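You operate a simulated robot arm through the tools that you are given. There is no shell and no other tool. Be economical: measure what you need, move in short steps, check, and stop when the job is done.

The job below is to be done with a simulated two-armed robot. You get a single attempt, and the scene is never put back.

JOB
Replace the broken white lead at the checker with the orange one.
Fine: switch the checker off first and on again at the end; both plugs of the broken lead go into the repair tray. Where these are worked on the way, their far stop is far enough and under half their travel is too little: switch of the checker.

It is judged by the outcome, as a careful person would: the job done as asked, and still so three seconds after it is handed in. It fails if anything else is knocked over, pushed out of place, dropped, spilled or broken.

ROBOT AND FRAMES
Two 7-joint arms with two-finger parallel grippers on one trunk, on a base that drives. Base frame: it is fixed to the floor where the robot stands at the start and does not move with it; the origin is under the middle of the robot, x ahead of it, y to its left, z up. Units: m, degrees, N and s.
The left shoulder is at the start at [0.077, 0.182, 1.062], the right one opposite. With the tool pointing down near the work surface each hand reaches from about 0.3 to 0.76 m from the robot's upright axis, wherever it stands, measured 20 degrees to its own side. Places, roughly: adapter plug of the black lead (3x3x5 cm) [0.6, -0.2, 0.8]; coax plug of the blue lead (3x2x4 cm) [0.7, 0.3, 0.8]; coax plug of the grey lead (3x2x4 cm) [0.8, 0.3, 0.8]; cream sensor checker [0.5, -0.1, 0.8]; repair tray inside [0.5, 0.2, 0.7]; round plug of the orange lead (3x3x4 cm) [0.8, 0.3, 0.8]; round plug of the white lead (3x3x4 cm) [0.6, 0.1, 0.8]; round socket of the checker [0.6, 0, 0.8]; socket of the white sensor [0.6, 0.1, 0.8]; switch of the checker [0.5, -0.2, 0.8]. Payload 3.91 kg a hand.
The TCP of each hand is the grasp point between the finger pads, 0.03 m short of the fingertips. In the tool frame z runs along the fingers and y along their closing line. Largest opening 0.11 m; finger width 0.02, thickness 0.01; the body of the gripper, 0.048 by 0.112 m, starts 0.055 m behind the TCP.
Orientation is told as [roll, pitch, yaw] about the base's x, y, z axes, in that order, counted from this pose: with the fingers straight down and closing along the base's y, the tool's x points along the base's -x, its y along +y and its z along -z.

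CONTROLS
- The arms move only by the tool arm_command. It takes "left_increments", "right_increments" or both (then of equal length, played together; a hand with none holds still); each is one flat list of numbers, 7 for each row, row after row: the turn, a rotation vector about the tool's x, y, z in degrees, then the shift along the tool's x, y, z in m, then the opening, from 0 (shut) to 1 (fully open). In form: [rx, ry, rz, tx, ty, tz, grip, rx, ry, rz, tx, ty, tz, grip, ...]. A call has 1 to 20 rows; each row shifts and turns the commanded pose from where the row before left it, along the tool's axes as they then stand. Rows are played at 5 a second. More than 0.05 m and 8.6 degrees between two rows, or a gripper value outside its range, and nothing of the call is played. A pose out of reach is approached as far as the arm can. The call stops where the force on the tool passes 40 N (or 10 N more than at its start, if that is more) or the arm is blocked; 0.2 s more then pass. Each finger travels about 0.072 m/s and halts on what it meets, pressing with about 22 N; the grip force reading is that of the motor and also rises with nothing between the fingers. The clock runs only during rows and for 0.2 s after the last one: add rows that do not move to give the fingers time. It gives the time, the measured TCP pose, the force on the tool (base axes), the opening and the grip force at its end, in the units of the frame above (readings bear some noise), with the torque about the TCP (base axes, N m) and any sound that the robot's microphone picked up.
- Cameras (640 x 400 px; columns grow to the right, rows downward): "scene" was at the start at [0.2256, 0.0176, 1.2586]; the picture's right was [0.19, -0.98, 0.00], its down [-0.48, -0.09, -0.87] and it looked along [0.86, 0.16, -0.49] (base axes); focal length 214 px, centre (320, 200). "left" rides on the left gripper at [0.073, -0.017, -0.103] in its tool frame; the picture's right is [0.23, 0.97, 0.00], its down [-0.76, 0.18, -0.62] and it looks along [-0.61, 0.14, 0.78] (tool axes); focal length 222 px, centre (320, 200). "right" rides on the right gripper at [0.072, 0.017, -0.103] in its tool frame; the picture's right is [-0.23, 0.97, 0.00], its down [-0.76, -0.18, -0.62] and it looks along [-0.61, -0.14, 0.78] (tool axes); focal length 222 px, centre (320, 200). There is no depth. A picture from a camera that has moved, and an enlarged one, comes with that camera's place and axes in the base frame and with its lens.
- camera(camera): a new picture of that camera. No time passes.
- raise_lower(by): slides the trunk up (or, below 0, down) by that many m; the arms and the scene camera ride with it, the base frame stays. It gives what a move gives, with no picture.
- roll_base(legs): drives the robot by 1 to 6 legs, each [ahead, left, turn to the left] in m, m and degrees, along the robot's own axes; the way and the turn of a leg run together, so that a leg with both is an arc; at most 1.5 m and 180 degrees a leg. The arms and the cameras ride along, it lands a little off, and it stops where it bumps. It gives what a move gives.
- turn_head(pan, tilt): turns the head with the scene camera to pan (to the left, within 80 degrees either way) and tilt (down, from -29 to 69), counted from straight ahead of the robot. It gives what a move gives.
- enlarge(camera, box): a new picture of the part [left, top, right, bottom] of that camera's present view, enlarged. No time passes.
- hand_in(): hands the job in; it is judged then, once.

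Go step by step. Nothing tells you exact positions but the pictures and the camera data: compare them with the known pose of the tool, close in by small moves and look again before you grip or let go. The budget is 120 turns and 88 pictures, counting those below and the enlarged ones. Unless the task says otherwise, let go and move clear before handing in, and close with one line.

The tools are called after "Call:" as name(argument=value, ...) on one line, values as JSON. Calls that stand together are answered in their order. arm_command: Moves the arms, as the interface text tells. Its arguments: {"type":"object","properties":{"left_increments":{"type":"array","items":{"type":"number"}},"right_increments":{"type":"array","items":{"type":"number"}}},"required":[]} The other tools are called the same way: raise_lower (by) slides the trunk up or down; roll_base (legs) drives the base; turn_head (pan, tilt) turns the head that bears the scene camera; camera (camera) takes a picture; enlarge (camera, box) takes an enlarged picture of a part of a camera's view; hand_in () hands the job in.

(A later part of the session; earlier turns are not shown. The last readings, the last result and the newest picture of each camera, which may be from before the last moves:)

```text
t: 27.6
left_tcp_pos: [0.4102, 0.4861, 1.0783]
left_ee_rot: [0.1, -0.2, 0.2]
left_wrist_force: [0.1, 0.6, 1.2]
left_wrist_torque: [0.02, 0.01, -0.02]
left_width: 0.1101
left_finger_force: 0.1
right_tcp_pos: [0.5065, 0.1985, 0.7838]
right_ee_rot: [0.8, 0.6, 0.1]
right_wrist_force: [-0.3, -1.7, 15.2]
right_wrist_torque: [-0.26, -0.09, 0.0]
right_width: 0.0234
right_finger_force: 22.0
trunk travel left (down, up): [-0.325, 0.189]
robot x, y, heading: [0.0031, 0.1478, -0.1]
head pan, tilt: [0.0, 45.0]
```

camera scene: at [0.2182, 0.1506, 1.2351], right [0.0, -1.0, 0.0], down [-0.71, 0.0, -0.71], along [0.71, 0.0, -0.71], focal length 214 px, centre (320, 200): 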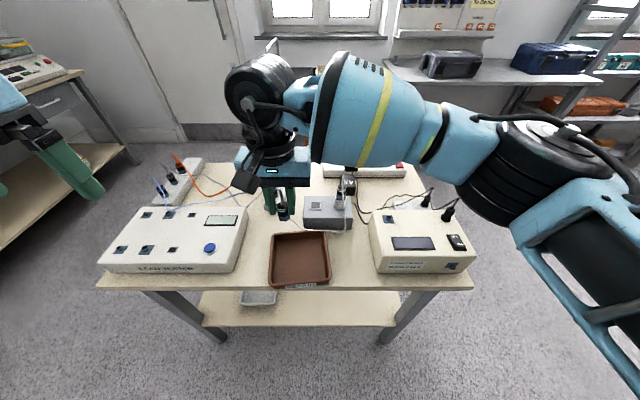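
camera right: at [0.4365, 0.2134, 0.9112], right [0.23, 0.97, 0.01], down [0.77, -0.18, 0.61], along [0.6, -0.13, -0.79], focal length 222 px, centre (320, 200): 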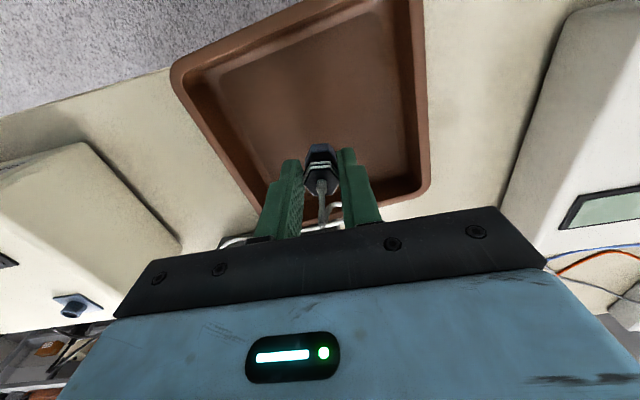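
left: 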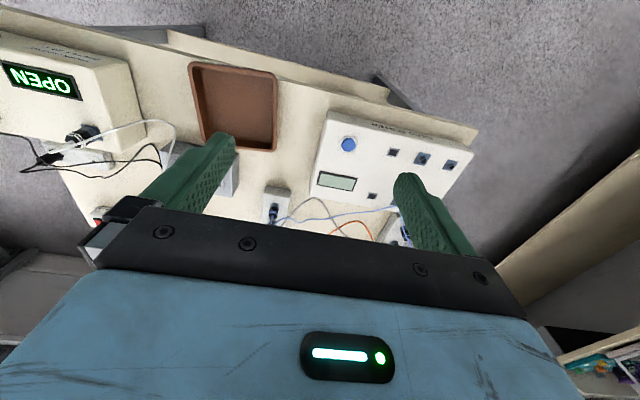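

The plug touches the floor of the tray. I open and rise straight up.

Call:
arm_command(right_increments=[0, 0, 0, 0, 0, -0.002, 0.45, 0, 0, 0, 0, 0, 0, 0.45, 0, 0, 0, 0, 0, -0.02, 0.45, 0, 0, 0, 0, 0, -0.04, 0.45, 0, 0, 0, 0, 0, -0.045, 0.45, 0, 0, 0, 0, 0, -0.045, 0.45])

Call:
camera(camera="right")

Call:
enlarge(camera="scene", box=[240, 190, 360, 300])

```text
t: 29.0
left_tcp_pos: [0.4109, 0.4864, 1.0767]
left_ee_rot: [0.0, -0.1, 0.1]
left_wrist_force: [0.0, 0.4, -0.7]
left_wrist_torque: [-0.02, 0.01, -0.03]
left_width: 0.1097
left_finger_force: 0.0
right_tcp_pos: [0.5084, 0.1994, 0.9327]
right_ee_rot: [0.7, 0.8, 0.1]
right_wrist_force: [-0.5, 0.0, -0.2]
right_wrist_torque: [0.01, -0.01, 0.01]
right_width: 0.0494
right_finger_force: 0.1
trunk travel left (down, up): [-0.325, 0.189]
robot x, y, heading: [0.0007, 0.1502, 0.2]
head pan, tilt: [0.0, 45.0]
```

```text
54 pictures are left
camera right: at [0.437, 0.2138, 1.0373], right [0.23, 0.97, 0.01], down [0.77, -0.18, 0.61], along [0.6, -0.13, -0.79], focal length 222 px, centre (320, 200)
```

right: 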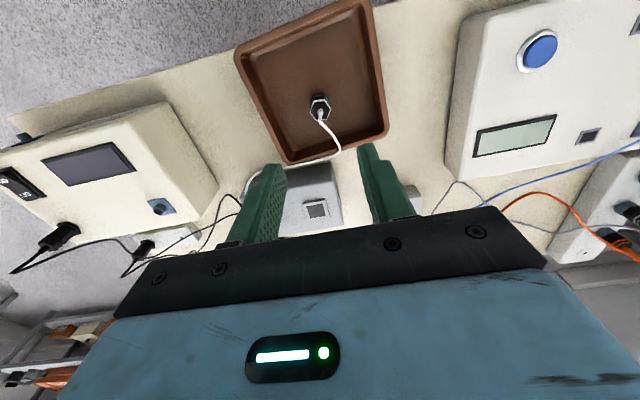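

```text
3.64 times, centred on (300, 245) of scene
camera zoom: at [0.2176, 0.1504, 1.2352], right [0.0, -1.0, 0.0], down [-0.71, 0.0, -0.71], along [0.71, 0.0, -0.71], focal length 780 px, centre (393, 36)
```

zoom: 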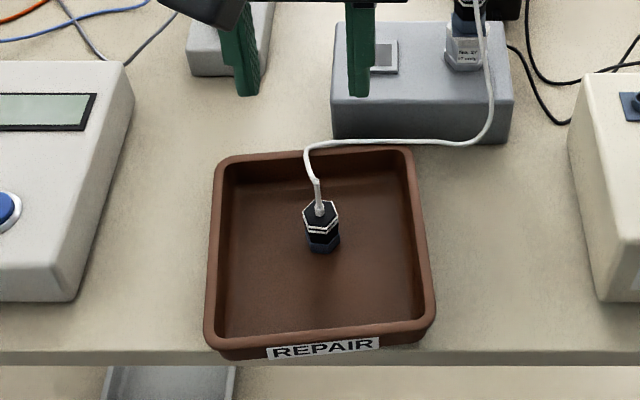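

The plug stands in the tray. Next I bring the open right hand high above the sensor's plug for a closer fix.

Call:
arm_command(right_increments=[0, 0, 0, 0, 0, -0.04, 0.65, 0, 0, 0, -0.034, -0.0265, 0, 0.65, 0, 0, 0, -0.034, -0.0265, 0, 0.65, 0, 0, 0, -0.03, -0.0265, 0, 0.65, 0, 0, 0, -0.02, -0.0265, 0, 0.65, 0, 0, 0, 0, 0, 0, 0.65])

Call:
camera(camera="right")

Call:
enlarge(camera="scene", box=[270, 140, 430, 260])

```text
t: 30.4
left_tcp_pos: [0.4123, 0.4858, 1.0782]
left_ee_rot: [0.0, 0.0, 0.2]
left_wrist_force: [0.0, -0.2, 1.1]
left_wrist_torque: [0.05, 0.01, -0.01]
left_width: 0.1101
left_finger_force: 0.1
right_tcp_pos: [0.629, 0.0907, 0.9715]
right_ee_rot: [0.6, 0.8, 0.1]
right_wrist_force: [0.4, 0.1, -0.2]
right_wrist_torque: [0.03, 0.02, -0.01]
right_width: 0.0713
right_finger_force: 0.0
trunk travel left (down, up): [-0.325, 0.189]
robot x, y, heading: [0.0007, 0.1539, -0.2]
head pan, tilt: [0.0, 45.0]
```

```text
52 pictures are left
camera right: at [0.5577, 0.1066, 1.0756], right [0.23, 0.97, 0.01], down [0.77, -0.18, 0.61], along [0.6, -0.13, -0.79], focal length 222 px, centre (320, 200)
```

right: 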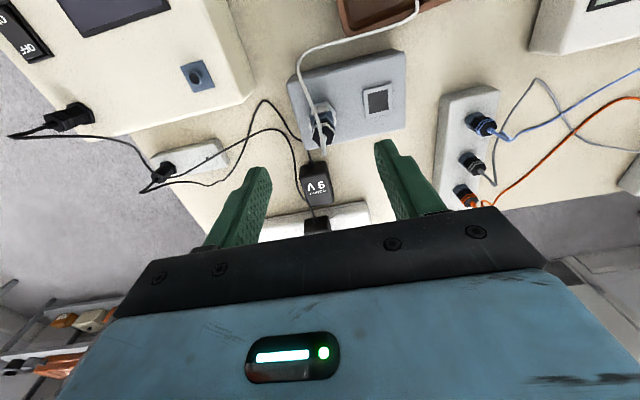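

```text
3.33 times, centred on (350, 200) of scene
camera zoom: at [0.2179, 0.1506, 1.2352], right [0.0, -1.0, 0.0], down [-0.71, 0.0, -0.71], along [0.71, 0.0, -0.71], focal length 715 px, centre (220, 200)
```

zoom: 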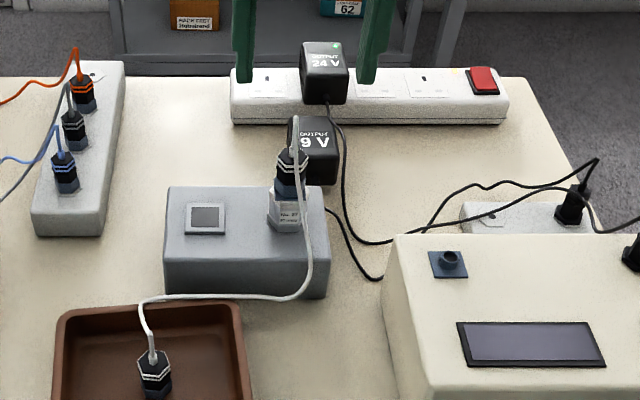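

The sensor's plug is at about (0.640, 0.0935), top about 0.866. I lower over it with the fingers at black-body height and check.

Call:
arm_command(right_increments=[0, 0, 0, -0.011, 0.0028, 0, 0.65, 0, 0, 0, 0, 0, 0.037, 0.65, 0, 0, 0, 0, 0, 0.037, 0.65, 0, 0, 0, 0, 0, 0.034, 0.65, 0, 0, 0, 0, 0, 0, 0.65])

Call:
enlarge(camera="right", box=[240, 90, 400, 240])

Call:
enlarge(camera="scene", box=[300, 150, 380, 210])

```text
t: 31.6
left_tcp_pos: [0.411, 0.4856, 1.0774]
left_ee_rot: [0.0, -0.1, 0.1]
left_wrist_force: [1.2, -0.2, 0.1]
left_wrist_torque: [-0.04, 0.0, 0.03]
left_width: 0.1098
left_finger_force: 0.0
right_tcp_pos: [0.6384, 0.0943, 0.8609]
right_ee_rot: [0.6, 0.8, 0.0]
right_wrist_force: [0.1, -0.1, 1.5]
right_wrist_torque: [-0.02, 0.04, -0.03]
right_width: 0.0715
right_finger_force: 0.0
trunk travel left (down, up): [-0.325, 0.189]
robot x, y, heading: [0.0006, 0.1473, 0.0]
head pan, tilt: [0.0, 45.0]
```

```text
2.67 times, centred on (320, 165) of right
camera zoom: at [0.5668, 0.1098, 0.9653], right [0.23, 0.97, 0.01], down [0.77, -0.18, 0.61], along [0.6, -0.13, -0.79], focal length 592 px, centre (320, 293)
```

zoom: 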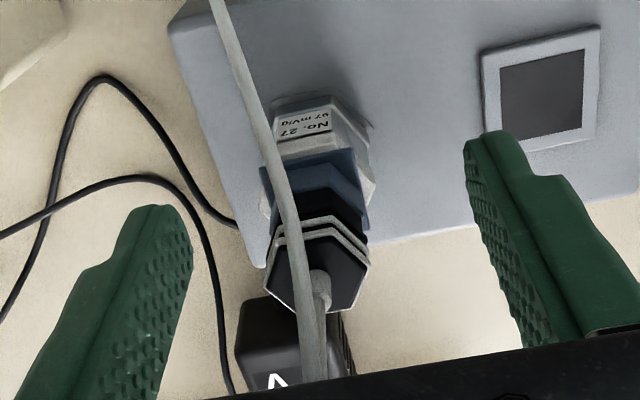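

```text
6.67 times, centred on (340, 180) of scene
camera zoom: at [0.2178, 0.1503, 1.2352], right [0.0, -1.0, 0.0], down [-0.71, 0.0, -0.71], along [0.71, 0.0, -0.71], focal length 1430 px, centre (187, 333)
```

zoom: 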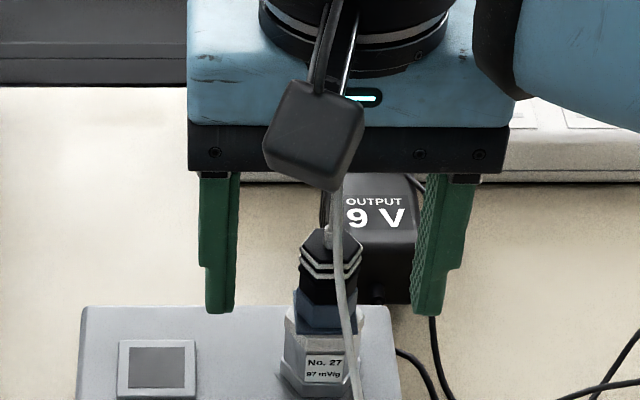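

Call:
enlarge(camera="right", box=[295, 130, 345, 180])

Call:
enlarge(camera="scene", box=[330, 175, 354, 205])

```text
8.00 times, centred on (320, 155) of right
camera zoom: at [0.5668, 0.1098, 0.9653], right [0.23, 0.97, 0.01], down [0.77, -0.18, 0.61], along [0.6, -0.13, -0.79], focal length 1777 px, centre (320, 560)
```

zoom: 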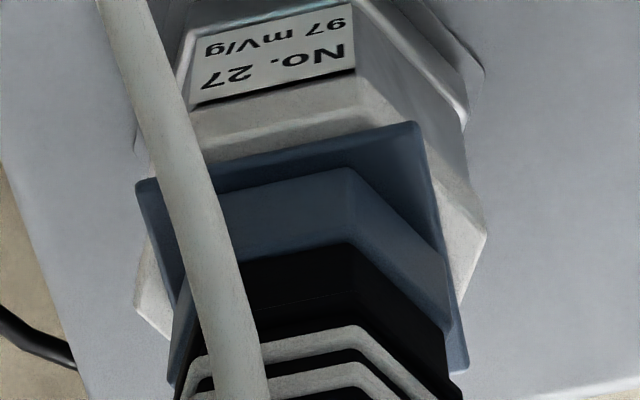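

```text
13.33 times, centred on (342, 190) of scene
camera zoom: at [0.2178, 0.1503, 1.2352], right [0.0, -1.0, 0.0], down [-0.71, 0.0, -0.71], along [0.71, 0.0, -0.71], focal length 2860 px, centre (27, 333)
```

zoom: 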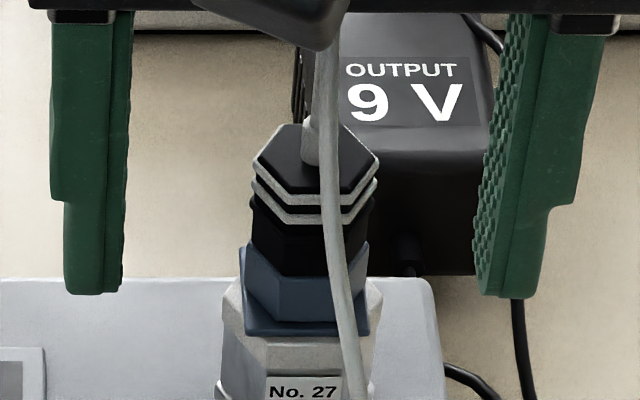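

The hexagon has its corners along y, so its flats are gripped best at yaw -30°, which also leaves room to turn anticlockwise. I turn the open hand to -30° and close.

Call:
arm_command(right_increments=[0, 0, 7.5, -0.001, 0, 0, 0.65, 0, 0, 7.5, 0, 0, 0, 0.65, 0, 0, 7.5, 0, 0, 0, 0.65, 0, 0, 7.5, 0, 0, 0, 0.65, 0, 0, 0, 0, 0, 0, 0.65])

Call:
arm_command(right_increments=[0, 0, 0, 0, 0, 0, 0.4, 0, 0, 0, 0, 0, 0, 0.2, 0, 0, 0, 0, 0, 0, 0.1, 0, 0, 0, 0, 0, 0, 0, 0, 0, 0, 0, 0, 0, 0])

Call:
camera(camera="right")

```text
t: 32.8
left_tcp_pos: [0.4128, 0.4862, 1.077]
left_ee_rot: [0.0, 0.1, 0.1]
left_wrist_force: [0.3, 0.4, 0.1]
left_wrist_torque: [-0.02, -0.01, 0.02]
left_width: 0.1102
left_finger_force: 0.0
right_tcp_pos: [0.6398, 0.0944, 0.862]
right_ee_rot: [0.3, 1.0, -29.9]
right_wrist_force: [0.1, 0.1, -0.1]
right_wrist_torque: [0.0, -0.03, 0.03]
right_width: 0.0716
right_finger_force: 0.0
trunk travel left (down, up): [-0.325, 0.189]
robot x, y, heading: [-0.0017, 0.1469, -0.1]
head pan, tilt: [0.0, 45.0]
```

```text
t: 34.0
left_tcp_pos: [0.4109, 0.4863, 1.0767]
left_ee_rot: [0.0, 0.0, 0.1]
left_wrist_force: [0.6, 1.0, -0.6]
left_wrist_torque: [0.0, -0.01, -0.04]
left_width: 0.1101
left_finger_force: 0.0
right_tcp_pos: [0.6381, 0.0945, 0.8623]
right_ee_rot: [0.2, 1.1, -29.9]
right_wrist_force: [1.9, 2.3, 0.0]
right_wrist_torque: [-0.02, -0.03, 0.02]
right_width: 0.0212
right_finger_force: 21.9
trunk travel left (down, up): [-0.325, 0.189]
robot x, y, heading: [0.0025, 0.1479, 0.2]
head pan, tilt: [0.0, 45.0]
```

```text
46 pictures are left
camera right: at [0.5859, 0.144, 0.9661], right [0.68, 0.73, 0.0], down [0.58, -0.54, 0.61], along [0.44, -0.42, -0.79], focal length 222 px, centre (320, 200)
```

right: 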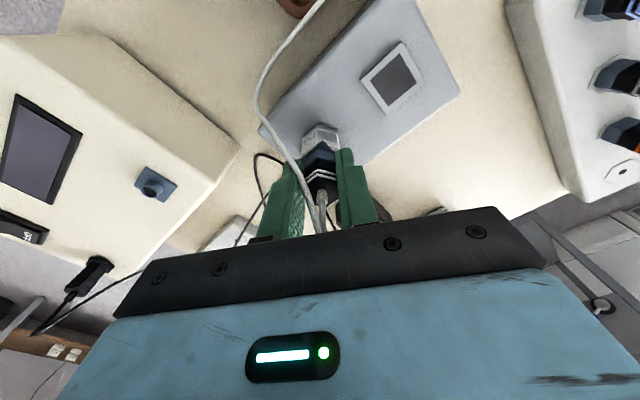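

The flats are gripped (21 mm). I turn anticlockwise 54° and then pull gently.

Call:
arm_command(right_increments=[0, 0, -6, 0, 0, 0, 0, 0, 0, -6, 0, 0, 0, 0, 0, 0, -6, 0, 0, 0, 0, 0, 0, -6, 0, 0, 0, 0, 0, 0, -6, 0, 0, 0, 0, 0, 0, -6, 0, 0, 0, 0, 0, 0, -6, 0, 0, 0, 0])

Call:
arm_command(right_increments=[0, 0, 0, 0, 0, -0.003, 0, 0, 0, 0, 0, 0, -0.003, 0])

```text
t: 35.6
left_tcp_pos: [0.4113, 0.4844, 1.0776]
left_ee_rot: [0.1, -0.2, 0.0]
left_wrist_force: [0.2, 0.2, -0.3]
left_wrist_torque: [0.0, -0.01, -0.01]
left_width: 0.1101
left_finger_force: 0.0
right_tcp_pos: [0.6401, 0.091, 0.8624]
right_ee_rot: [0.8, 0.7, 12.0]
right_wrist_force: [-8.8, -17.4, -4.0]
right_wrist_torque: [-0.69, 0.45, -0.09]
right_width: 0.0215
right_finger_force: 21.6
trunk travel left (down, up): [-0.325, 0.189]
robot x, y, heading: [0.0017, 0.1484, -0.1]
head pan, tilt: [0.0, 45.0]
```

```text
t: 36.2
left_tcp_pos: [0.4126, 0.4845, 1.078]
left_ee_rot: [0.0, 0.2, 0.2]
left_wrist_force: [-0.1, 0.2, -0.4]
left_wrist_torque: [0.03, 0.03, -0.01]
left_width: 0.1099
left_finger_force: 0.0
right_tcp_pos: [0.6404, 0.092, 0.8645]
right_ee_rot: [0.7, 0.9, 12.0]
right_wrist_force: [-4.5, -17.7, -26.6]
right_wrist_torque: [-0.39, 0.19, -0.03]
right_width: 0.0221
right_finger_force: 22.0
trunk travel left (down, up): [-0.325, 0.189]
robot x, y, heading: [-0.0012, 0.1472, -0.1]
head pan, tilt: [0.0, 45.0]
```

Not free at 42°. I ease off, relieve the side force and turn another 18°, then pull.

Call:
arm_command(right_increments=[0, 0, 0, 0.001, -0.0025, 0.005, 0, 0, 0, -6, 0, 0, 0, 0, 0, 0, -6, 0, 0, 0, 0, 0, 0, -6, 0, 0, 0, 0, 0, 0, 0, 0, 0, 0, 0])

Call:
arm_command(right_increments=[0, 0, 0, 0, 0, -0.003, 0, 0, 0, 0, 0, 0, -0.003, 0])

```text
t: 37.4
left_tcp_pos: [0.4109, 0.4839, 1.0782]
left_ee_rot: [0.0, 0.0, 0.2]
left_wrist_force: [0.1, -0.5, 0.9]
left_wrist_torque: [0.01, 0.02, 0.0]
left_width: 0.1101
left_finger_force: 0.1
right_tcp_pos: [0.6384, 0.0914, 0.8641]
right_ee_rot: [0.9, 0.1, 30.1]
right_wrist_force: [6.7, -16.1, 8.4]
right_wrist_torque: [-0.78, -0.22, -0.1]
right_width: 0.0212
right_finger_force: 21.4
trunk travel left (down, up): [-0.325, 0.189]
robot x, y, heading: [-0.0044, 0.1484, -0.0]
head pan, tilt: [0.0, 45.0]
```

```text
t: 38.0
left_tcp_pos: [0.4128, 0.4848, 1.0765]
left_ee_rot: [0.1, 0.0, 0.1]
left_wrist_force: [0.3, 1.0, 0.3]
left_wrist_torque: [-0.01, 0.0, 0.03]
left_width: 0.1101
left_finger_force: 0.0
right_tcp_pos: [0.6403, 0.0898, 0.8676]
right_ee_rot: [0.9, 0.4, 30.1]
right_wrist_force: [10.3, -12.5, -4.4]
right_wrist_torque: [-0.47, -0.58, -0.04]
right_width: 0.0211
right_finger_force: 21.8
trunk travel left (down, up): [-0.325, 0.189]
robot x, y, heading: [0.0035, 0.1515, 0.1]
head pan, tilt: [0.0, 45.0]
```

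Call:
arm_command(right_increments=[0, 0, 0, 0, 0, -0.004, 0, 0, 0, 0, 0, 0, -0.004, 0, 0, 0, 0, 0, 0, -0.004, 0])

Call:
camera(camera="right")

```text
t: 38.8
left_tcp_pos: [0.4119, 0.4859, 1.0762]
left_ee_rot: [0.1, 0.1, 0.1]
left_wrist_force: [0.1, 0.1, -0.1]
left_wrist_torque: [0.03, 0.01, 0.0]
left_width: 0.1103
left_finger_force: 0.1
right_tcp_pos: [0.6402, 0.0939, 0.8807]
right_ee_rot: [1.1, 0.3, 30.3]
right_wrist_force: [0.1, -0.9, 0.2]
right_wrist_torque: [-0.01, -0.04, 0.01]
right_width: 0.0209
right_finger_force: 22.3
trunk travel left (down, up): [-0.325, 0.189]
robot x, y, heading: [0.0003, 0.1498, -0.0]
head pan, tilt: [0.0, 45.0]
```

```text
45 pictures are left
camera right: at [0.5693, 0.0689, 0.9847], right [-0.29, 0.96, 0.02], down [0.76, 0.22, 0.62], along [0.58, 0.19, -0.79], focal length 222 px, centre (320, 200)
```

right: 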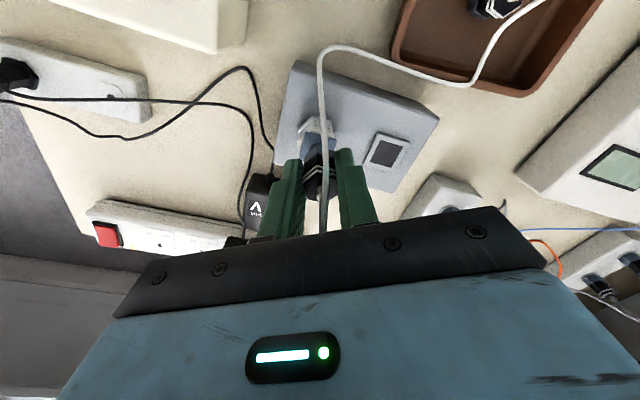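

The plug is free. I lift it, turn the hand back to yaw 0 and carry it above the near-left part of the tray.

Call:
arm_command(right_increments=[0, 0, 0, 0, 0, -0.04, 0, 0, 0, 0, 0, 0, -0.035, 0, 0, 0, 7.5, 0, 0, 0, 0, 0, 0, 7.5, 0, 0, 0, 0, 0, 0, 7.5, 0, 0, 0, 0, 0, 0, 7.5, 0, 0, 0, 0, 0, 0, 0, 0.035, 0.0262, 0, 0, 0, 0, 0, 0.035, 0.0262, 0, 0, 0, 0, 0, 0.035, 0.0262, 0, 0, 0, 0, 0, 0.035, 0.0262, 0, 0, 0, 0, 0, 0.035, 0.0262, 0, 0, 0, 0, 0, 0, 0, 0, 0])

Call:
camera(camera="right")

```text
t: 41.4
left_tcp_pos: [0.4112, 0.4854, 1.0769]
left_ee_rot: [0.1, 0.0, 0.1]
left_wrist_force: [0.3, 0.0, 0.6]
left_wrist_torque: [-0.01, 0.02, -0.02]
left_width: 0.1102
left_finger_force: 0.1
right_tcp_pos: [0.4659, 0.2213, 0.9586]
right_ee_rot: [0.7, 0.9, 0.0]
right_wrist_force: [-0.6, 0.5, 0.1]
right_wrist_torque: [0.0, -0.02, -0.01]
right_width: 0.021
right_finger_force: 21.9
trunk travel left (down, up): [-0.325, 0.189]
robot x, y, heading: [-0.0033, 0.1482, -0.1]
head pan, tilt: [0.0, 45.0]
```

```text
44 pictures are left
camera right: at [0.3936, 0.2359, 1.0629], right [0.23, 0.97, 0.01], down [0.77, -0.18, 0.61], along [0.6, -0.13, -0.79], focal length 222 px, centre (320, 200)
```

right: 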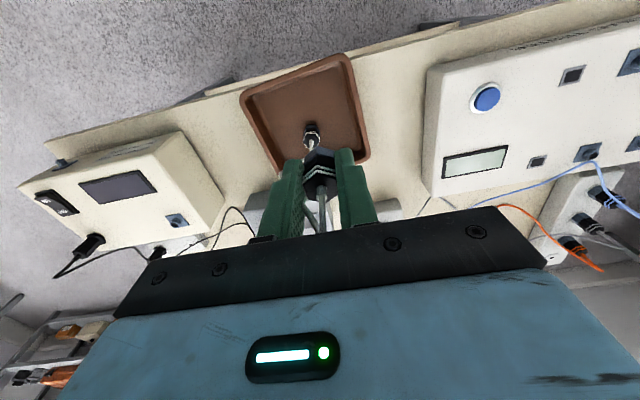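

I lower it into the tray beside the first plug and release.

Call:
arm_command(right_increments=[0, 0, 0, 0, -0.01, 0.04, 0, 0, 0, 0, 0, 0, 0.045, 0, 0, 0, 0, 0, 0, 0.045, 0, 0, 0, 0, 0, 0, 0.035, 0, 0, 0, 0, 0, 0, 0.006, 0, 0, 0, 0, 0, 0, 0.005, 0, 0, 0, 0, 0, 0, 0, 0])

Call:
camera(camera="right")

```text
t: 43.0
left_tcp_pos: [0.412, 0.4862, 1.0768]
left_ee_rot: [0.0, -0.1, 0.1]
left_wrist_force: [0.4, -0.4, -0.9]
left_wrist_torque: [-0.03, 0.0, 0.01]
left_width: 0.1098
left_finger_force: 0.0
right_tcp_pos: [0.4624, 0.2144, 0.7821]
right_ee_rot: [0.6, 0.8, 0.1]
right_wrist_force: [-0.4, 0.2, -0.3]
right_wrist_torque: [-0.02, 0.01, 0.0]
right_width: 0.0209
right_finger_force: 22.1
trunk travel left (down, up): [-0.325, 0.189]
robot x, y, heading: [0.0013, 0.1505, -0.2]
head pan, tilt: [0.0, 45.0]
```

```text
43 pictures are left
camera right: at [0.391, 0.2298, 0.8873], right [0.23, 0.97, 0.01], down [0.77, -0.18, 0.61], along [0.6, -0.13, -0.79], focal length 222 px, centre (320, 200)
```

right: 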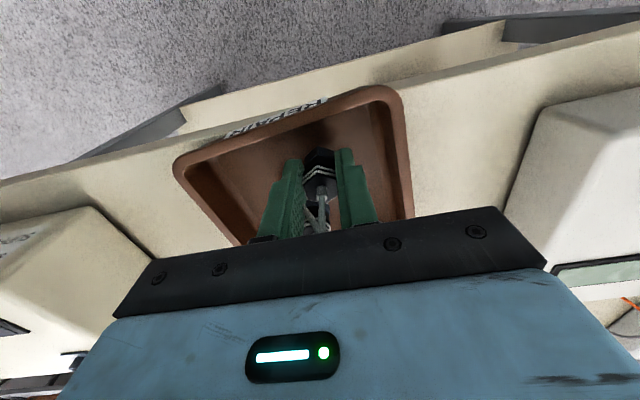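

Call:
arm_command(right_increments=[0, 0, 0, 0, 0, 0.004, 0, 0, 0, 0, 0, 0, 0.003, 0, 0, 0, 0, 0, 0, 0, 0.4, 0, 0, 0, 0, 0, 0, 0.4, 0, 0, 0, 0, 0, -0.02, 0.4, 0, 0, 0, 0, 0, -0.04, 0.4, 0, 0, 0, 0, 0, -0.045, 0.4, 0, 0, 0, 0, 0, -0.045, 0.4, 0, 0, 0, 0, 0, -0.045, 0.4])

Call:
camera(camera="scene")

```text
t: 45.0
left_tcp_pos: [0.4125, 0.4862, 1.0773]
left_ee_rot: [0.0, -0.1, 0.1]
left_wrist_force: [0.0, -0.3, -0.1]
left_wrist_torque: [0.0, -0.01, 0.0]
left_width: 0.1099
left_finger_force: 0.1
right_tcp_pos: [0.464, 0.2114, 0.971]
right_ee_rot: [0.6, 0.8, 0.2]
right_wrist_force: [0.1, 0.6, -0.1]
right_wrist_torque: [-0.03, 0.01, -0.01]
right_width: 0.0439
right_finger_force: 0.1
trunk travel left (down, up): [-0.325, 0.189]
robot x, y, heading: [-0.0006, 0.1457, 0.2]
head pan, tilt: [0.0, 45.0]
```

```text
42 pictures are left
camera scene: at [0.2176, 0.1503, 1.2352], right [0.0, -1.0, 0.0], down [-0.71, 0.0, -0.71], along [0.71, 0.0, -0.71], focal length 214 px, centre (320, 200)
```

scene: 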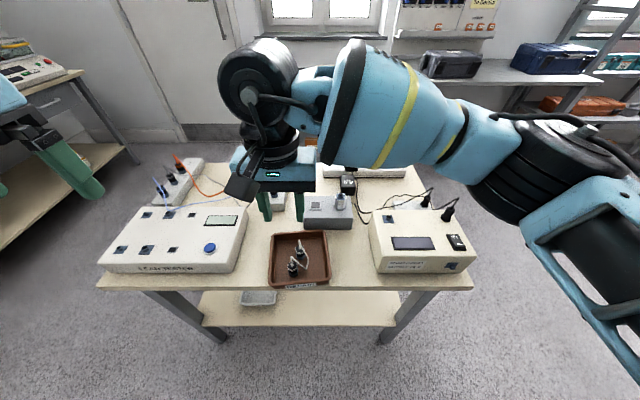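

Both broken plugs are in the tray. I park the right hand high, then drive forward and left so that the left hand can reach the far-left orange plug.

Call:
arm_command(right_increments=[0, 0, 0, 0, -0.028, -0.033, 0.4, 0, 0, 0, 0, -0.028, -0.033, 0.4, 0, 0, 0, 0, -0.028, -0.033, 0.4, 0, 0, 0, 0, -0.028, -0.033, 0.4, 0, 0, 0, 0, -0.028, -0.033, 0.4, 0, 0, 0, 0, -0.028, -0.033, 0.4])

Call:
roll_base(legs=[[0, 0.25, 0], [0.11, 0, 0]])

Call:
turn_head(pan=20, tilt=35)

Call:
camera(camera="scene")

Call:
camera(camera="left")

```text
t: 46.4
left_tcp_pos: [0.4104, 0.4853, 1.0779]
left_ee_rot: [0.0, -0.1, 0.0]
left_wrist_force: [-0.4, 0.5, -0.1]
left_wrist_torque: [0.0, -0.03, -0.01]
left_width: 0.11
left_finger_force: 0.0
right_tcp_pos: [0.4661, 0.0427, 1.169]
right_ee_rot: [0.7, 0.7, 0.1]
right_wrist_force: [-0.2, -1.1, -0.4]
right_wrist_torque: [0.02, 0.0, -0.01]
right_width: 0.0441
right_finger_force: 0.0
trunk travel left (down, up): [-0.325, 0.189]
robot x, y, heading: [-0.0032, 0.1497, 0.0]
head pan, tilt: [0.0, 45.0]
```

```text
t: 50.0
left_tcp_pos: [0.5223, 0.7354, 1.0777]
left_ee_rot: [0.1, 0.0, 0.0]
left_wrist_force: [0.9, -0.3, -0.7]
left_wrist_torque: [0.01, 0.0, 0.02]
left_width: 0.11
left_finger_force: 0.2
right_tcp_pos: [0.5785, 0.2931, 1.1687]
right_ee_rot: [0.7, 0.7, 0.1]
right_wrist_force: [-0.5, 0.4, 0.0]
right_wrist_torque: [-0.01, 0.01, 0.01]
right_width: 0.044
right_finger_force: 0.1
trunk travel left (down, up): [-0.325, 0.189]
robot x, y, heading: [0.1114, 0.3984, 0.2]
head pan, tilt: [0.0, 45.0]
```

```text
t: 50.9
left_tcp_pos: [0.5224, 0.7359, 1.0784]
left_ee_rot: [0.1, -0.1, 0.1]
left_wrist_force: [-0.3, 0.1, 0.3]
left_wrist_torque: [0.03, -0.01, -0.01]
left_width: 0.11
left_finger_force: 0.0
right_tcp_pos: [0.5787, 0.2929, 1.1684]
right_ee_rot: [0.7, 0.7, 0.2]
right_wrist_force: [-0.2, 0.2, -0.5]
right_wrist_torque: [0.02, 0.03, -0.01]
right_width: 0.0442
right_finger_force: 0.2
trunk travel left (down, up): [-0.325, 0.189]
robot x, y, heading: [0.1075, 0.399, -0.0]
head pan, tilt: [20.0, 35.0]
```

```text
41 pictures are left
camera scene: at [0.3301, 0.4302, 1.25], right [0.34, -0.94, 0.0], down [-0.54, -0.2, -0.82], along [0.77, 0.28, -0.57], focal length 214 px, centre (320, 200)
```

scene: 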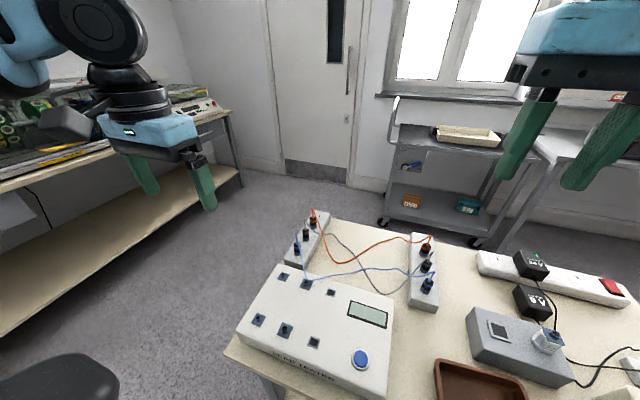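

```text
40 pictures are left
camera left: at [0.4496, 0.7192, 1.1815], right [-0.23, 0.97, 0.0], down [0.76, 0.18, 0.62], along [0.61, 0.14, -0.78], focal length 222 px, centre (320, 200)
```

left: 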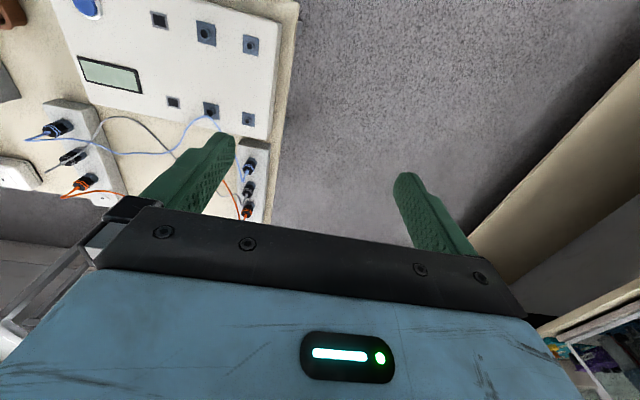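

Orange plug A is at about (0.818, 0.632, 0.79). I move the left hand above it.

Call:
arm_command(left_increments=[0, 0, 0, -0.037, -0.013, 0.0185, 0.65, 0, 0, 0, -0.037, -0.013, 0.0185, 0.65, 0, 0, 0, -0.037, -0.013, 0.0185, 0.65, 0, 0, 0, -0.037, -0.013, 0.0185, 0.65, 0, 0, 0, -0.037, -0.013, 0.0185, 0.65, 0, 0, 0, -0.037, -0.013, 0.0185, 0.65, 0, 0, 0, -0.037, -0.013, 0.0185, 0.65, 0, 0, 0, -0.037, -0.013, 0.0185, 0.65, 0, 0, 0, 0, 0, 0, 0.65])

Call:
camera(camera="left")

Call:
enlarge(camera="scene", box=[260, 180, 460, 320])

```text
t: 52.9
left_tcp_pos: [0.7428, 0.6567, 0.9667]
left_ee_rot: [0.1, -0.2, 0.2]
left_wrist_force: [0.8, -0.2, 0.3]
left_wrist_torque: [0.01, -0.03, 0.0]
left_width: 0.0712
left_finger_force: 0.1
left hand out of reach, approached as far as the arm can: row 7, 8
right_tcp_pos: [0.5779, 0.293, 1.1688]
right_ee_rot: [0.6, 0.7, 0.1]
right_wrist_force: [0.7, 0.4, 0.0]
right_wrist_torque: [-0.01, -0.03, 0.01]
right_width: 0.044
right_finger_force: 0.0
trunk travel left (down, up): [-0.325, 0.189]
robot x, y, heading: [0.112, 0.4002, 0.2]
head pan, tilt: [20.0, 35.0]
```

```text
39 pictures are left
camera left: at [0.6702, 0.6407, 1.0718], right [-0.23, 0.97, 0.0], down [0.76, 0.18, 0.62], along [0.61, 0.14, -0.78], focal length 222 px, centre (320, 200)
```

left: 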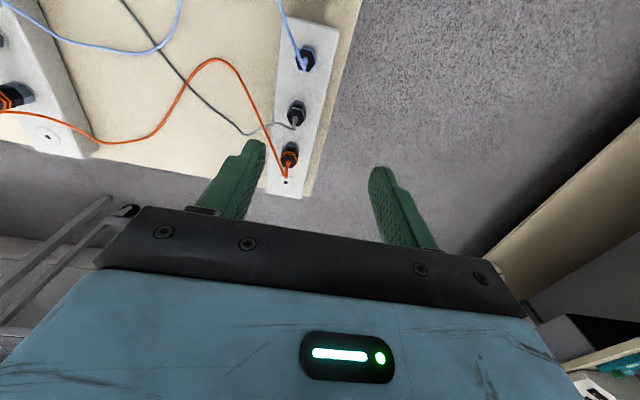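

```text
2.86 times, centred on (360, 250) of scene
camera zoom: at [0.33, 0.4301, 1.25], right [0.34, -0.94, 0.0], down [-0.54, -0.2, -0.82], along [0.77, 0.28, -0.57], focal length 613 px, centre (206, 57)
```

zoom: 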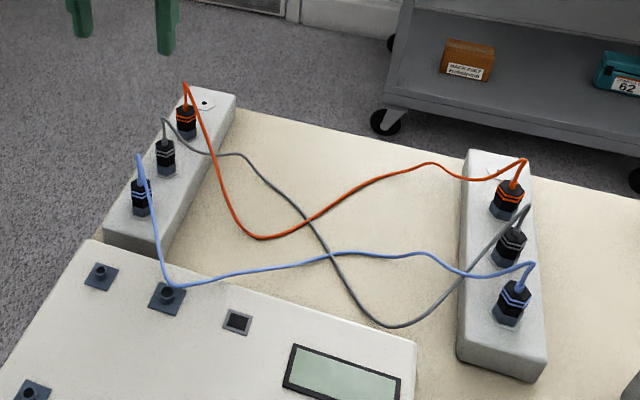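

The hand is short of reach up here. I check the gap between base and table before creeping further forward.

Call:
turn_head(pan=0, tilt=52)

Call:
camera(camera="scene")

```text
t: 53.7
left_tcp_pos: [0.7428, 0.6568, 0.9661]
left_ee_rot: [-0.1, -0.1, 0.1]
left_wrist_force: [0.9, -0.9, -0.4]
left_wrist_torque: [0.01, 0.02, -0.01]
left_width: 0.0714
left_finger_force: 0.0
right_tcp_pos: [0.5781, 0.2936, 1.1689]
right_ee_rot: [0.6, 0.7, 0.0]
right_wrist_force: [-0.2, -0.7, -0.6]
right_wrist_torque: [0.0, 0.01, 0.02]
right_width: 0.0441
right_finger_force: 0.0
trunk travel left (down, up): [-0.325, 0.189]
robot x, y, heading: [0.1132, 0.397, 0.3]
head pan, tilt: [0.0, 52.0]
```

```text
37 pictures are left
camera scene: at [0.3227, 0.4002, 1.2256], right [0.0, -1.0, 0.0], down [-0.79, 0.0, -0.62], along [0.62, 0.0, -0.79], focal length 214 px, centre (320, 200)
```

scene: 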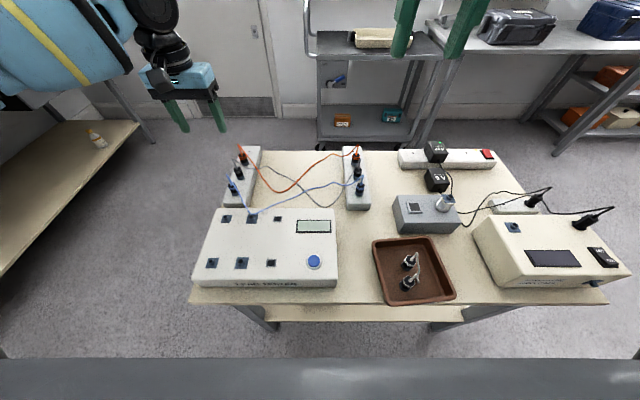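

There is at least 6 cm of gap left. I creep 0.035 m forward, then bring the hand over the plug while descending.

Call:
roll_base(legs=[[0.035, 0, 0]])

Call:
arm_command(left_increments=[0, 0, 0, -0.005, -0.008, 0.03, 0.65, 0, 0, 0, -0.01, -0.008, 0.03, 0.65, 0, 0, 0, -0.01, -0.006, 0.012, 0.65, 0, 0, 0, 0, 0, 0, 0.65])

Call:
camera(camera="left")

Call:
enlarge(camera="scene", box=[180, 110, 300, 210])

```text
t: 54.6
left_tcp_pos: [0.7781, 0.6579, 0.9674]
left_ee_rot: [0.0, -0.1, 0.2]
left_wrist_force: [0.5, -0.3, -0.7]
left_wrist_torque: [-0.03, 0.04, 0.03]
left_width: 0.0716
left_finger_force: 0.0
right_tcp_pos: [0.6136, 0.2926, 1.1687]
right_ee_rot: [0.6, 0.8, 0.1]
right_wrist_force: [0.5, -0.1, 0.4]
right_wrist_torque: [0.02, 0.02, -0.01]
right_width: 0.0437
right_finger_force: 0.0
trunk travel left (down, up): [-0.325, 0.189]
robot x, y, heading: [0.1445, 0.4009, 0.3]
head pan, tilt: [0.0, 52.0]
```

```text
t: 55.6
left_tcp_pos: [0.7832, 0.6586, 0.9284]
left_ee_rot: [0.1, -0.2, 0.2]
left_wrist_force: [-1.3, -0.8, 0.2]
left_wrist_torque: [0.0, 0.02, -0.01]
left_width: 0.0716
left_finger_force: 0.0
left hand out of reach, approached as far as the arm can: row 1, 2, 3
right_tcp_pos: [0.6131, 0.2933, 1.1692]
right_ee_rot: [0.7, 0.8, 0.1]
right_wrist_force: [-0.1, -0.1, 0.1]
right_wrist_torque: [-0.01, 0.0, -0.01]
right_width: 0.0442
right_finger_force: 0.0
trunk travel left (down, up): [-0.325, 0.189]
robot x, y, heading: [0.1455, 0.3987, -0.0]
head pan, tilt: [0.0, 52.0]
```

```text
36 pictures are left
camera left: at [0.7112, 0.6426, 1.0321], right [-0.23, 0.97, 0.0], down [0.76, 0.18, 0.62], along [0.61, 0.14, -0.78], focal length 222 px, centre (320, 200)
```

left: 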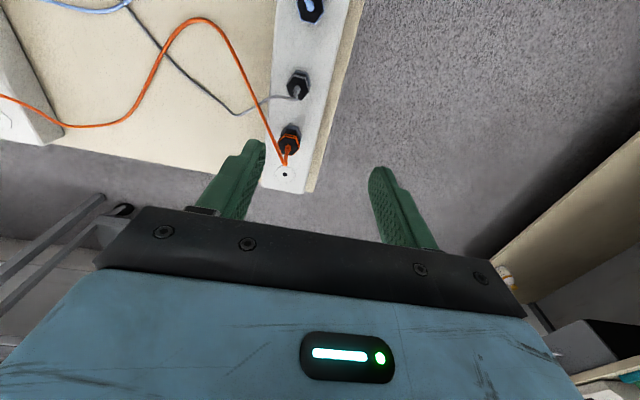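

```text
4.00 times, centred on (240, 160) of scene
camera zoom: at [0.357, 0.4002, 1.2255], right [0.0, -1.0, 0.0], down [-0.79, 0.0, -0.62], along [0.62, 0.0, -0.79], focal length 858 px, centre (640, 360)
```

zoom: 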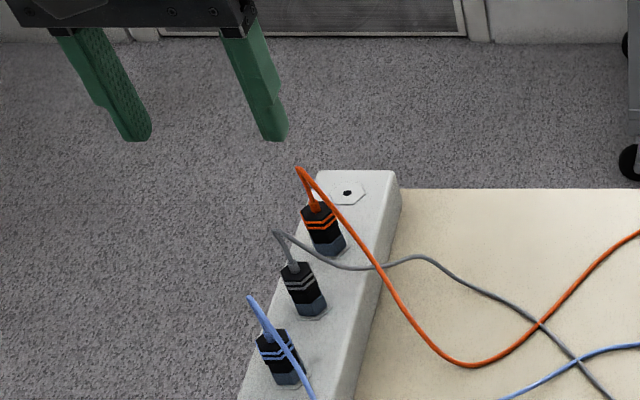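

Plug A is now fixed at about (0.819, 0.632, 0.795). I raise the trunk a little so the arm works lower relative to the shoulder, and reach again.

Call:
raise_lower(by=0.06)

Call:
arm_command(left_increments=[0, 0, 0, 0, -0.008, 0.04, 0.65, 0, 0, 0, 0, -0.008, 0.04, 0.65, 0, 0, 0, -0.018, -0.006, 0.03, 0.65, 0, 0, 0, -0.018, -0.005, 0.0, 0.65, 0, 0, 0, 0, 0, 0, 0.65])

```text
t: 56.6
left_tcp_pos: [0.7819, 0.6612, 1.0212]
left_ee_rot: [0.0, -3.6, 0.4]
left_wrist_force: [-0.1, -0.2, 0.3]
left_wrist_torque: [-0.05, -0.01, 0.01]
left_width: 0.0715
left_finger_force: 0.0
right_tcp_pos: [0.6127, 0.2915, 1.2274]
right_ee_rot: [0.5, 0.8, 0.1]
right_wrist_force: [-0.5, -0.7, -1.0]
right_wrist_torque: [-0.03, 0.04, 0.04]
right_width: 0.0438
right_finger_force: 0.1
trunk travel left (down, up): [-0.385, 0.129]
robot x, y, heading: [0.1444, 0.3996, 0.1]
head pan, tilt: [0.0, 52.0]
```

```text
t: 57.8
left_tcp_pos: [0.7817, 0.6487, 0.9427]
left_ee_rot: [0.1, -3.6, 0.4]
left_wrist_force: [0.2, -0.6, -0.4]
left_wrist_torque: [0.0, -0.02, 0.01]
left_width: 0.0715
left_finger_force: 0.0
left hand out of reach, approached as far as the arm can: row 2, 3, 4
right_tcp_pos: [0.6118, 0.2927, 1.2275]
right_ee_rot: [0.8, 0.8, 0.1]
right_wrist_force: [0.6, 0.5, -0.7]
right_wrist_torque: [-0.02, 0.02, 0.01]
right_width: 0.044
right_finger_force: 0.0
trunk travel left (down, up): [-0.385, 0.129]
robot x, y, heading: [0.1486, 0.4004, 0.3]
head pan, tilt: [0.0, 52.0]
```

The reach seems limited by the wrist at this height; lower relative to the shoulder should be better. I raise the trunk further, pull back slightly, descend and then extend.

Call:
raise_lower(by=0.08)

Call:
arm_command(left_increments=[0, 3.6, 0, 0.02, 0, 0.0, 0.65, 0, 0, 0, 0, 0, 0.04, 0.65, 0, 0, 0, 0, 0, 0.04, 0.65, 0, 0, 0, 0, 0, 0.02, 0.65])

Call:
arm_command(left_increments=[0, 0, 0, -0.012, -0.003, 0, 0.65, 0, 0, 0, -0.012, -0.003, 0, 0.65, 0, 0, 0, -0.012, -0.003, 0, 0.65, 0, 0, 0, 0, 0, 0, 0.65])

```text
t: 58.9
left_tcp_pos: [0.777, 0.6478, 1.1282]
left_ee_rot: [0.0, -13.4, 0.5]
left_wrist_force: [-0.3, -0.9, -0.4]
left_wrist_torque: [-0.02, 0.0, 0.02]
left_width: 0.0715
left_finger_force: 0.0
right_tcp_pos: [0.6141, 0.293, 1.3074]
right_ee_rot: [0.6, 1.0, 0.2]
right_wrist_force: [-0.3, 0.5, -1.4]
right_wrist_torque: [0.01, 0.02, -0.01]
right_width: 0.0437
right_finger_force: 0.0
trunk travel left (down, up): [-0.465, 0.049]
robot x, y, heading: [0.1455, 0.3955, 0.0]
head pan, tilt: [0.0, 52.0]
```

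```text
t: 59.9
left_tcp_pos: [0.7735, 0.6493, 1.0269]
left_ee_rot: [-0.2, -9.8, 0.4]
left_wrist_force: [-0.2, 0.1, 0.2]
left_wrist_torque: [-0.02, -0.01, 0.0]
left_width: 0.0717
left_finger_force: 0.0
right_tcp_pos: [0.6131, 0.2942, 1.3086]
right_ee_rot: [0.7, 0.7, 0.1]
right_wrist_force: [0.2, 0.6, -0.3]
right_wrist_torque: [0.0, 0.01, 0.0]
right_width: 0.0439
right_finger_force: 0.2
trunk travel left (down, up): [-0.465, 0.049]
robot x, y, heading: [0.1448, 0.3992, -0.0]
head pan, tilt: [0.0, 52.0]
```

```text
t: 60.9
left_tcp_pos: [0.779, 0.6567, 1.0331]
left_ee_rot: [0.0, -9.9, 0.4]
left_wrist_force: [-0.6, -0.2, 0.9]
left_wrist_torque: [-0.03, 0.02, 0.0]
left_width: 0.0716
left_finger_force: 0.0
left hand out of reach, approached as far as the arm can: row 1, 2, 3
right_tcp_pos: [0.6134, 0.2929, 1.3077]
right_ee_rot: [0.7, 0.8, 0.2]
right_wrist_force: [-0.3, 0.1, -0.2]
right_wrist_torque: [-0.04, -0.01, 0.0]
right_width: 0.0441
right_finger_force: 0.0
trunk travel left (down, up): [-0.465, 0.049]
robot x, y, heading: [0.1425, 0.3957, 0.1]
head pan, tilt: [0.0, 52.0]
```

Call:
arm_command(left_increments=[0, 5, 0, 0.02, 0, 0.0, 0.65, 0, 5, 0, 0.01, 0, 0, 0.65, 0, 0, 0, 0, 0, 0.04, 0.65, 0, 0, 0, 0, 0, 0.04, 0.65, 0, 0, 0, 0, 0, 0.04, 0.65, 0, 0, 0, 0, 0, 0, 0.65])

Call:
arm_command(left_increments=[0, 0, 0, -0.012, -0.003, 0, 0.65, 0, 0, 0, -0.012, -0.003, 0, 0.65, 0, 0, 0, -0.012, -0.003, 0, 0.65, 0, 0, 0, 0, 0, 0, 0.65])

```text
t: 62.3
left_tcp_pos: [0.7261, 0.6708, 0.9183]
left_ee_rot: [-0.1, 0.1, 0.3]
left_wrist_force: [0.1, -0.3, 0.5]
left_wrist_torque: [0.04, 0.0, -0.03]
left_width: 0.0716
left_finger_force: 0.1
left hand out of reach, approached as far as the arm can: row 2, 3, 4, 5
right_tcp_pos: [0.6126, 0.2935, 1.3087]
right_ee_rot: [0.8, 0.8, 0.1]
right_wrist_force: [0.0, -0.5, 0.5]
right_wrist_torque: [0.01, 0.0, 0.02]
right_width: 0.0438
right_finger_force: 0.0
trunk travel left (down, up): [-0.465, 0.049]
robot x, y, heading: [0.1471, 0.4074, 0.1]
head pan, tilt: [0.0, 52.0]
```

```text
t: 63.3
left_tcp_pos: [0.7336, 0.6763, 0.9297]
left_ee_rot: [0.0, 0.1, 0.4]
left_wrist_force: [-0.1, 1.1, 1.1]
left_wrist_torque: [0.0, 0.03, 0.0]
left_width: 0.0713
left_finger_force: 0.1
left hand out of reach, approached as far as the arm can: row 1, 2, 3
right_tcp_pos: [0.613, 0.2929, 1.3096]
right_ee_rot: [0.7, 0.7, 0.1]
right_wrist_force: [-0.9, -0.3, -0.5]
right_wrist_torque: [0.03, 0.04, -0.01]
right_width: 0.0438
right_finger_force: 0.0
trunk travel left (down, up): [-0.465, 0.049]
robot x, y, heading: [0.1484, 0.3959, 0.1]
head pan, tilt: [0.0, 52.0]
```

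I suspect my commanded pose has crept beyond the measured one. I retract clearly into reach to get a clean reference, then test the reach in small steps.

Call:
arm_command(left_increments=[0, 0, 0, 0.045, 0, 0, 0.65, 0, 0, 0, 0.045, 0, 0, 0.65, 0, 0, 0, 0.045, 0, 0, 0.65, 0, 0, 0, 0, 0, 0, 0.65, 0, 0, 0, 0, 0, 0, 0.65])

```text
t: 64.5
left_tcp_pos: [0.5992, 0.6749, 0.9306]
left_ee_rot: [0.0, 0.2, 0.3]
left_wrist_force: [-0.3, 0.3, -0.1]
left_wrist_torque: [0.0, 0.0, 0.03]
left_width: 0.0717
left_finger_force: 0.0
right_tcp_pos: [0.613, 0.2932, 1.3084]
right_ee_rot: [0.7, 0.8, 0.1]
right_wrist_force: [-0.2, 0.1, -0.7]
right_wrist_torque: [-0.02, 0.0, 0.0]
right_width: 0.0439
right_finger_force: 0.0
trunk travel left (down, up): [-0.465, 0.049]
robot x, y, heading: [0.1453, 0.3997, 0.3]
head pan, tilt: [0.0, 52.0]
```

The command follows the measured pose, so these limits are real and a lower shoulder reaches further. I raise the left hand, lower the trunk, and shift the base slightly left and 1 cm ahead; the rest I will gain by tilting the tool about its closing line.

Call:
arm_command(left_increments=[0, 0, 0, 0, 0, -0.045, 0.65, 0, 0, 0, 0, 0, -0.045, 0.65, 0, 0, 0, 0, 0, -0.045, 0.65, 0, 0, 0, 0, 0, -0.045, 0.65, 0, 0, 0, 0, 0, -0.04, 0.65])

Call:
raise_lower(by=-0.22)

Call:
roll_base(legs=[[0.01, 0.04, 0]])

Call:
arm_command(left_increments=[0, -5, 0, -0.04, -0.02, 0, 0.65, 0, -5, 0, -0.04, -0.02, 0, 0.65, 0, -5, 0, -0.04, -0.02, 0, 0.65, 0, 0, 0, 0, 0, 0, 0.65])

```text
t: 65.7
left_tcp_pos: [0.5988, 0.6772, 1.1521]
left_ee_rot: [0.0, 0.3, 0.4]
left_wrist_force: [0.0, 0.6, -0.2]
left_wrist_torque: [-0.02, 0.0, 0.02]
left_width: 0.0716
left_finger_force: 0.1
right_tcp_pos: [0.6119, 0.2925, 1.3094]
right_ee_rot: [0.6, 0.8, 0.1]
right_wrist_force: [-0.3, 0.9, 0.9]
right_wrist_torque: [0.01, -0.01, 0.02]
right_width: 0.044
right_finger_force: 0.1
trunk travel left (down, up): [-0.465, 0.049]
robot x, y, heading: [0.1453, 0.3985, 0.1]
head pan, tilt: [0.0, 52.0]
```

```text
t: 68.1
left_tcp_pos: [0.5989, 0.6758, 0.9306]
left_ee_rot: [-0.1, 0.2, 0.4]
left_wrist_force: [0.2, 0.4, -0.2]
left_wrist_torque: [0.0, -0.02, -0.03]
left_width: 0.0714
left_finger_force: 0.1
right_tcp_pos: [0.6114, 0.2934, 1.0885]
right_ee_rot: [0.7, 0.5, 0.1]
right_wrist_force: [-0.5, 0.5, 0.0]
right_wrist_torque: [0.0, -0.03, -0.02]
right_width: 0.0442
right_finger_force: 0.1
trunk travel left (down, up): [-0.245, 0.269]
robot x, y, heading: [0.1393, 0.3984, 0.3]
head pan, tilt: [0.0, 52.0]
```

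```text
t: 69.1
left_tcp_pos: [0.6094, 0.7167, 0.9305]
left_ee_rot: [-0.1, 0.2, 0.4]
left_wrist_force: [1.1, -0.1, -0.5]
left_wrist_torque: [-0.01, -0.01, 0.01]
left_width: 0.0713
left_finger_force: 0.1
right_tcp_pos: [0.6224, 0.3349, 1.0892]
right_ee_rot: [0.6, 0.8, 0.1]
right_wrist_force: [-0.5, -0.7, 0.1]
right_wrist_torque: [0.01, 0.04, 0.01]
right_width: 0.0439
right_finger_force: 0.0
trunk travel left (down, up): [-0.245, 0.269]
robot x, y, heading: [0.1579, 0.4373, 0.2]
head pan, tilt: [0.0, 52.0]
```

```text
t: 70.1
left_tcp_pos: [0.7286, 0.6587, 0.942]
left_ee_rot: [-0.1, -14.9, 0.4]
left_wrist_force: [0.0, -0.4, -0.1]
left_wrist_torque: [0.01, -0.03, -0.02]
left_width: 0.0715
left_finger_force: 0.1
right_tcp_pos: [0.6226, 0.3337, 1.0888]
right_ee_rot: [0.8, 0.8, 0.1]
right_wrist_force: [-0.3, -0.2, 0.1]
right_wrist_torque: [-0.02, 0.0, 0.01]
right_width: 0.0441
right_finger_force: 0.0
trunk travel left (down, up): [-0.245, 0.269]
robot x, y, heading: [0.1563, 0.44, 0.0]
head pan, tilt: [0.0, 52.0]
```

Call:
arm_command(left_increments=[0, 0, 0, -0.0256, -0.009, 0.0203, 0.65, 0, 0, 0, -0.0256, -0.009, 0.0203, 0.65, 0, 0, 0, -0.0256, -0.009, 0.0203, 0.65, 0, 0, 0, 0, 0, 0, 0.65])

Call:
camera(camera="left")

```text
t: 71.1
left_tcp_pos: [0.7988, 0.6369, 0.9097]
left_ee_rot: [-0.1, -14.8, 0.5]
left_wrist_force: [-0.3, 0.9, -0.5]
left_wrist_torque: [0.02, -0.02, 0.0]
left_width: 0.0714
left_finger_force: 0.1
left hand out of reach, approached as far as the arm can: row 3
right_tcp_pos: [0.6222, 0.3336, 1.0891]
right_ee_rot: [0.7, 0.8, 0.0]
right_wrist_force: [0.6, 0.0, -0.9]
right_wrist_torque: [0.01, -0.01, -0.02]
right_width: 0.0438
right_finger_force: 0.0
trunk travel left (down, up): [-0.245, 0.269]
robot x, y, heading: [0.1573, 0.4398, -0.1]
head pan, tilt: [0.0, 52.0]
```

```text
34 pictures are left
camera left: at [0.7029, 0.6196, 0.9917], right [-0.23, 0.97, -0.06], down [0.58, 0.18, 0.8], along [0.79, 0.15, -0.6], focal length 222 px, centre (320, 200)
```

left: 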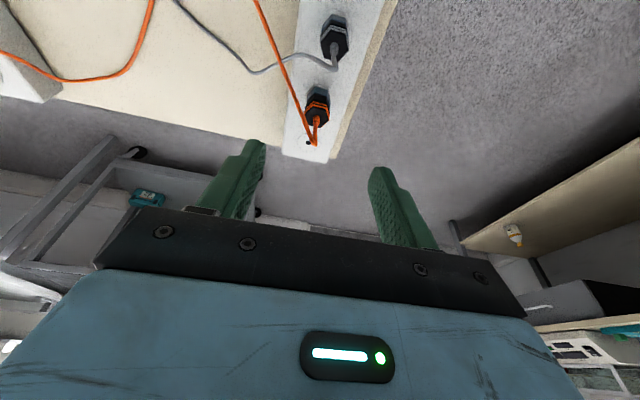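

Still short with tilt. I test whether another yaw extends the reach: untilt, yaw to -30°, and extend again in small steps.

Call:
arm_command(left_increments=[0, 7.5, 0, 0.03, 0, 0, 0.65, 0, 7.4, 0, 0.03, 0, 0, 0.65, 0, 0, 7.5, 0, 0, 0, 0.65, 0, 0, 7.5, 0, 0, 0, 0.65, 0, 0, 7.5, 0, 0, 0, 0.65, 0, 0, 7.5, 0, 0, 0, 0.65, 0, 0, 0, 0, 0, 0, 0.65])

Call:
arm_command(left_increments=[0, 0, 0, -0.0173, -0.01, 0, 0.65, 0, 0, 0, -0.0173, -0.01, 0, 0.65, 0, 0, 0, -0.0173, -0.01, 0, 0.65, 0, 0, 0, -0.0173, -0.01, 0, 0.65])

```text
t: 72.7
left_tcp_pos: [0.7404, 0.6352, 0.8987]
left_ee_rot: [-0.1, 0.0, -29.7]
left_wrist_force: [-0.3, -0.3, -0.1]
left_wrist_torque: [-0.01, 0.02, 0.01]
left_width: 0.0716
left_finger_force: 0.1
right_tcp_pos: [0.6227, 0.3342, 1.0887]
right_ee_rot: [0.7, 0.8, 0.1]
right_wrist_force: [-0.4, 0.0, -0.2]
right_wrist_torque: [0.02, -0.02, 0.05]
right_width: 0.0439
right_finger_force: 0.0
trunk travel left (down, up): [-0.245, 0.269]
robot x, y, heading: [0.1581, 0.445, 0.2]
head pan, tilt: [0.0, 52.0]
```

```text
t: 73.7
left_tcp_pos: [0.7445, 0.6285, 0.8983]
left_ee_rot: [-0.1, 0.0, -29.7]
left_wrist_force: [0.7, 0.4, 0.8]
left_wrist_torque: [0.01, 0.04, 0.02]
left_width: 0.0714
left_finger_force: 0.0
left hand out of reach, approached as far as the arm can: row 1, 2, 3, 4
right_tcp_pos: [0.6227, 0.3335, 1.0887]
right_ee_rot: [0.7, 0.9, 0.1]
right_wrist_force: [-0.3, -0.1, -0.7]
right_wrist_torque: [0.02, -0.02, 0.0]
right_width: 0.0438
right_finger_force: 0.1
trunk travel left (down, up): [-0.245, 0.269]
robot x, y, heading: [0.1544, 0.4411, -0.1]
head pan, tilt: [0.0, 52.0]
```

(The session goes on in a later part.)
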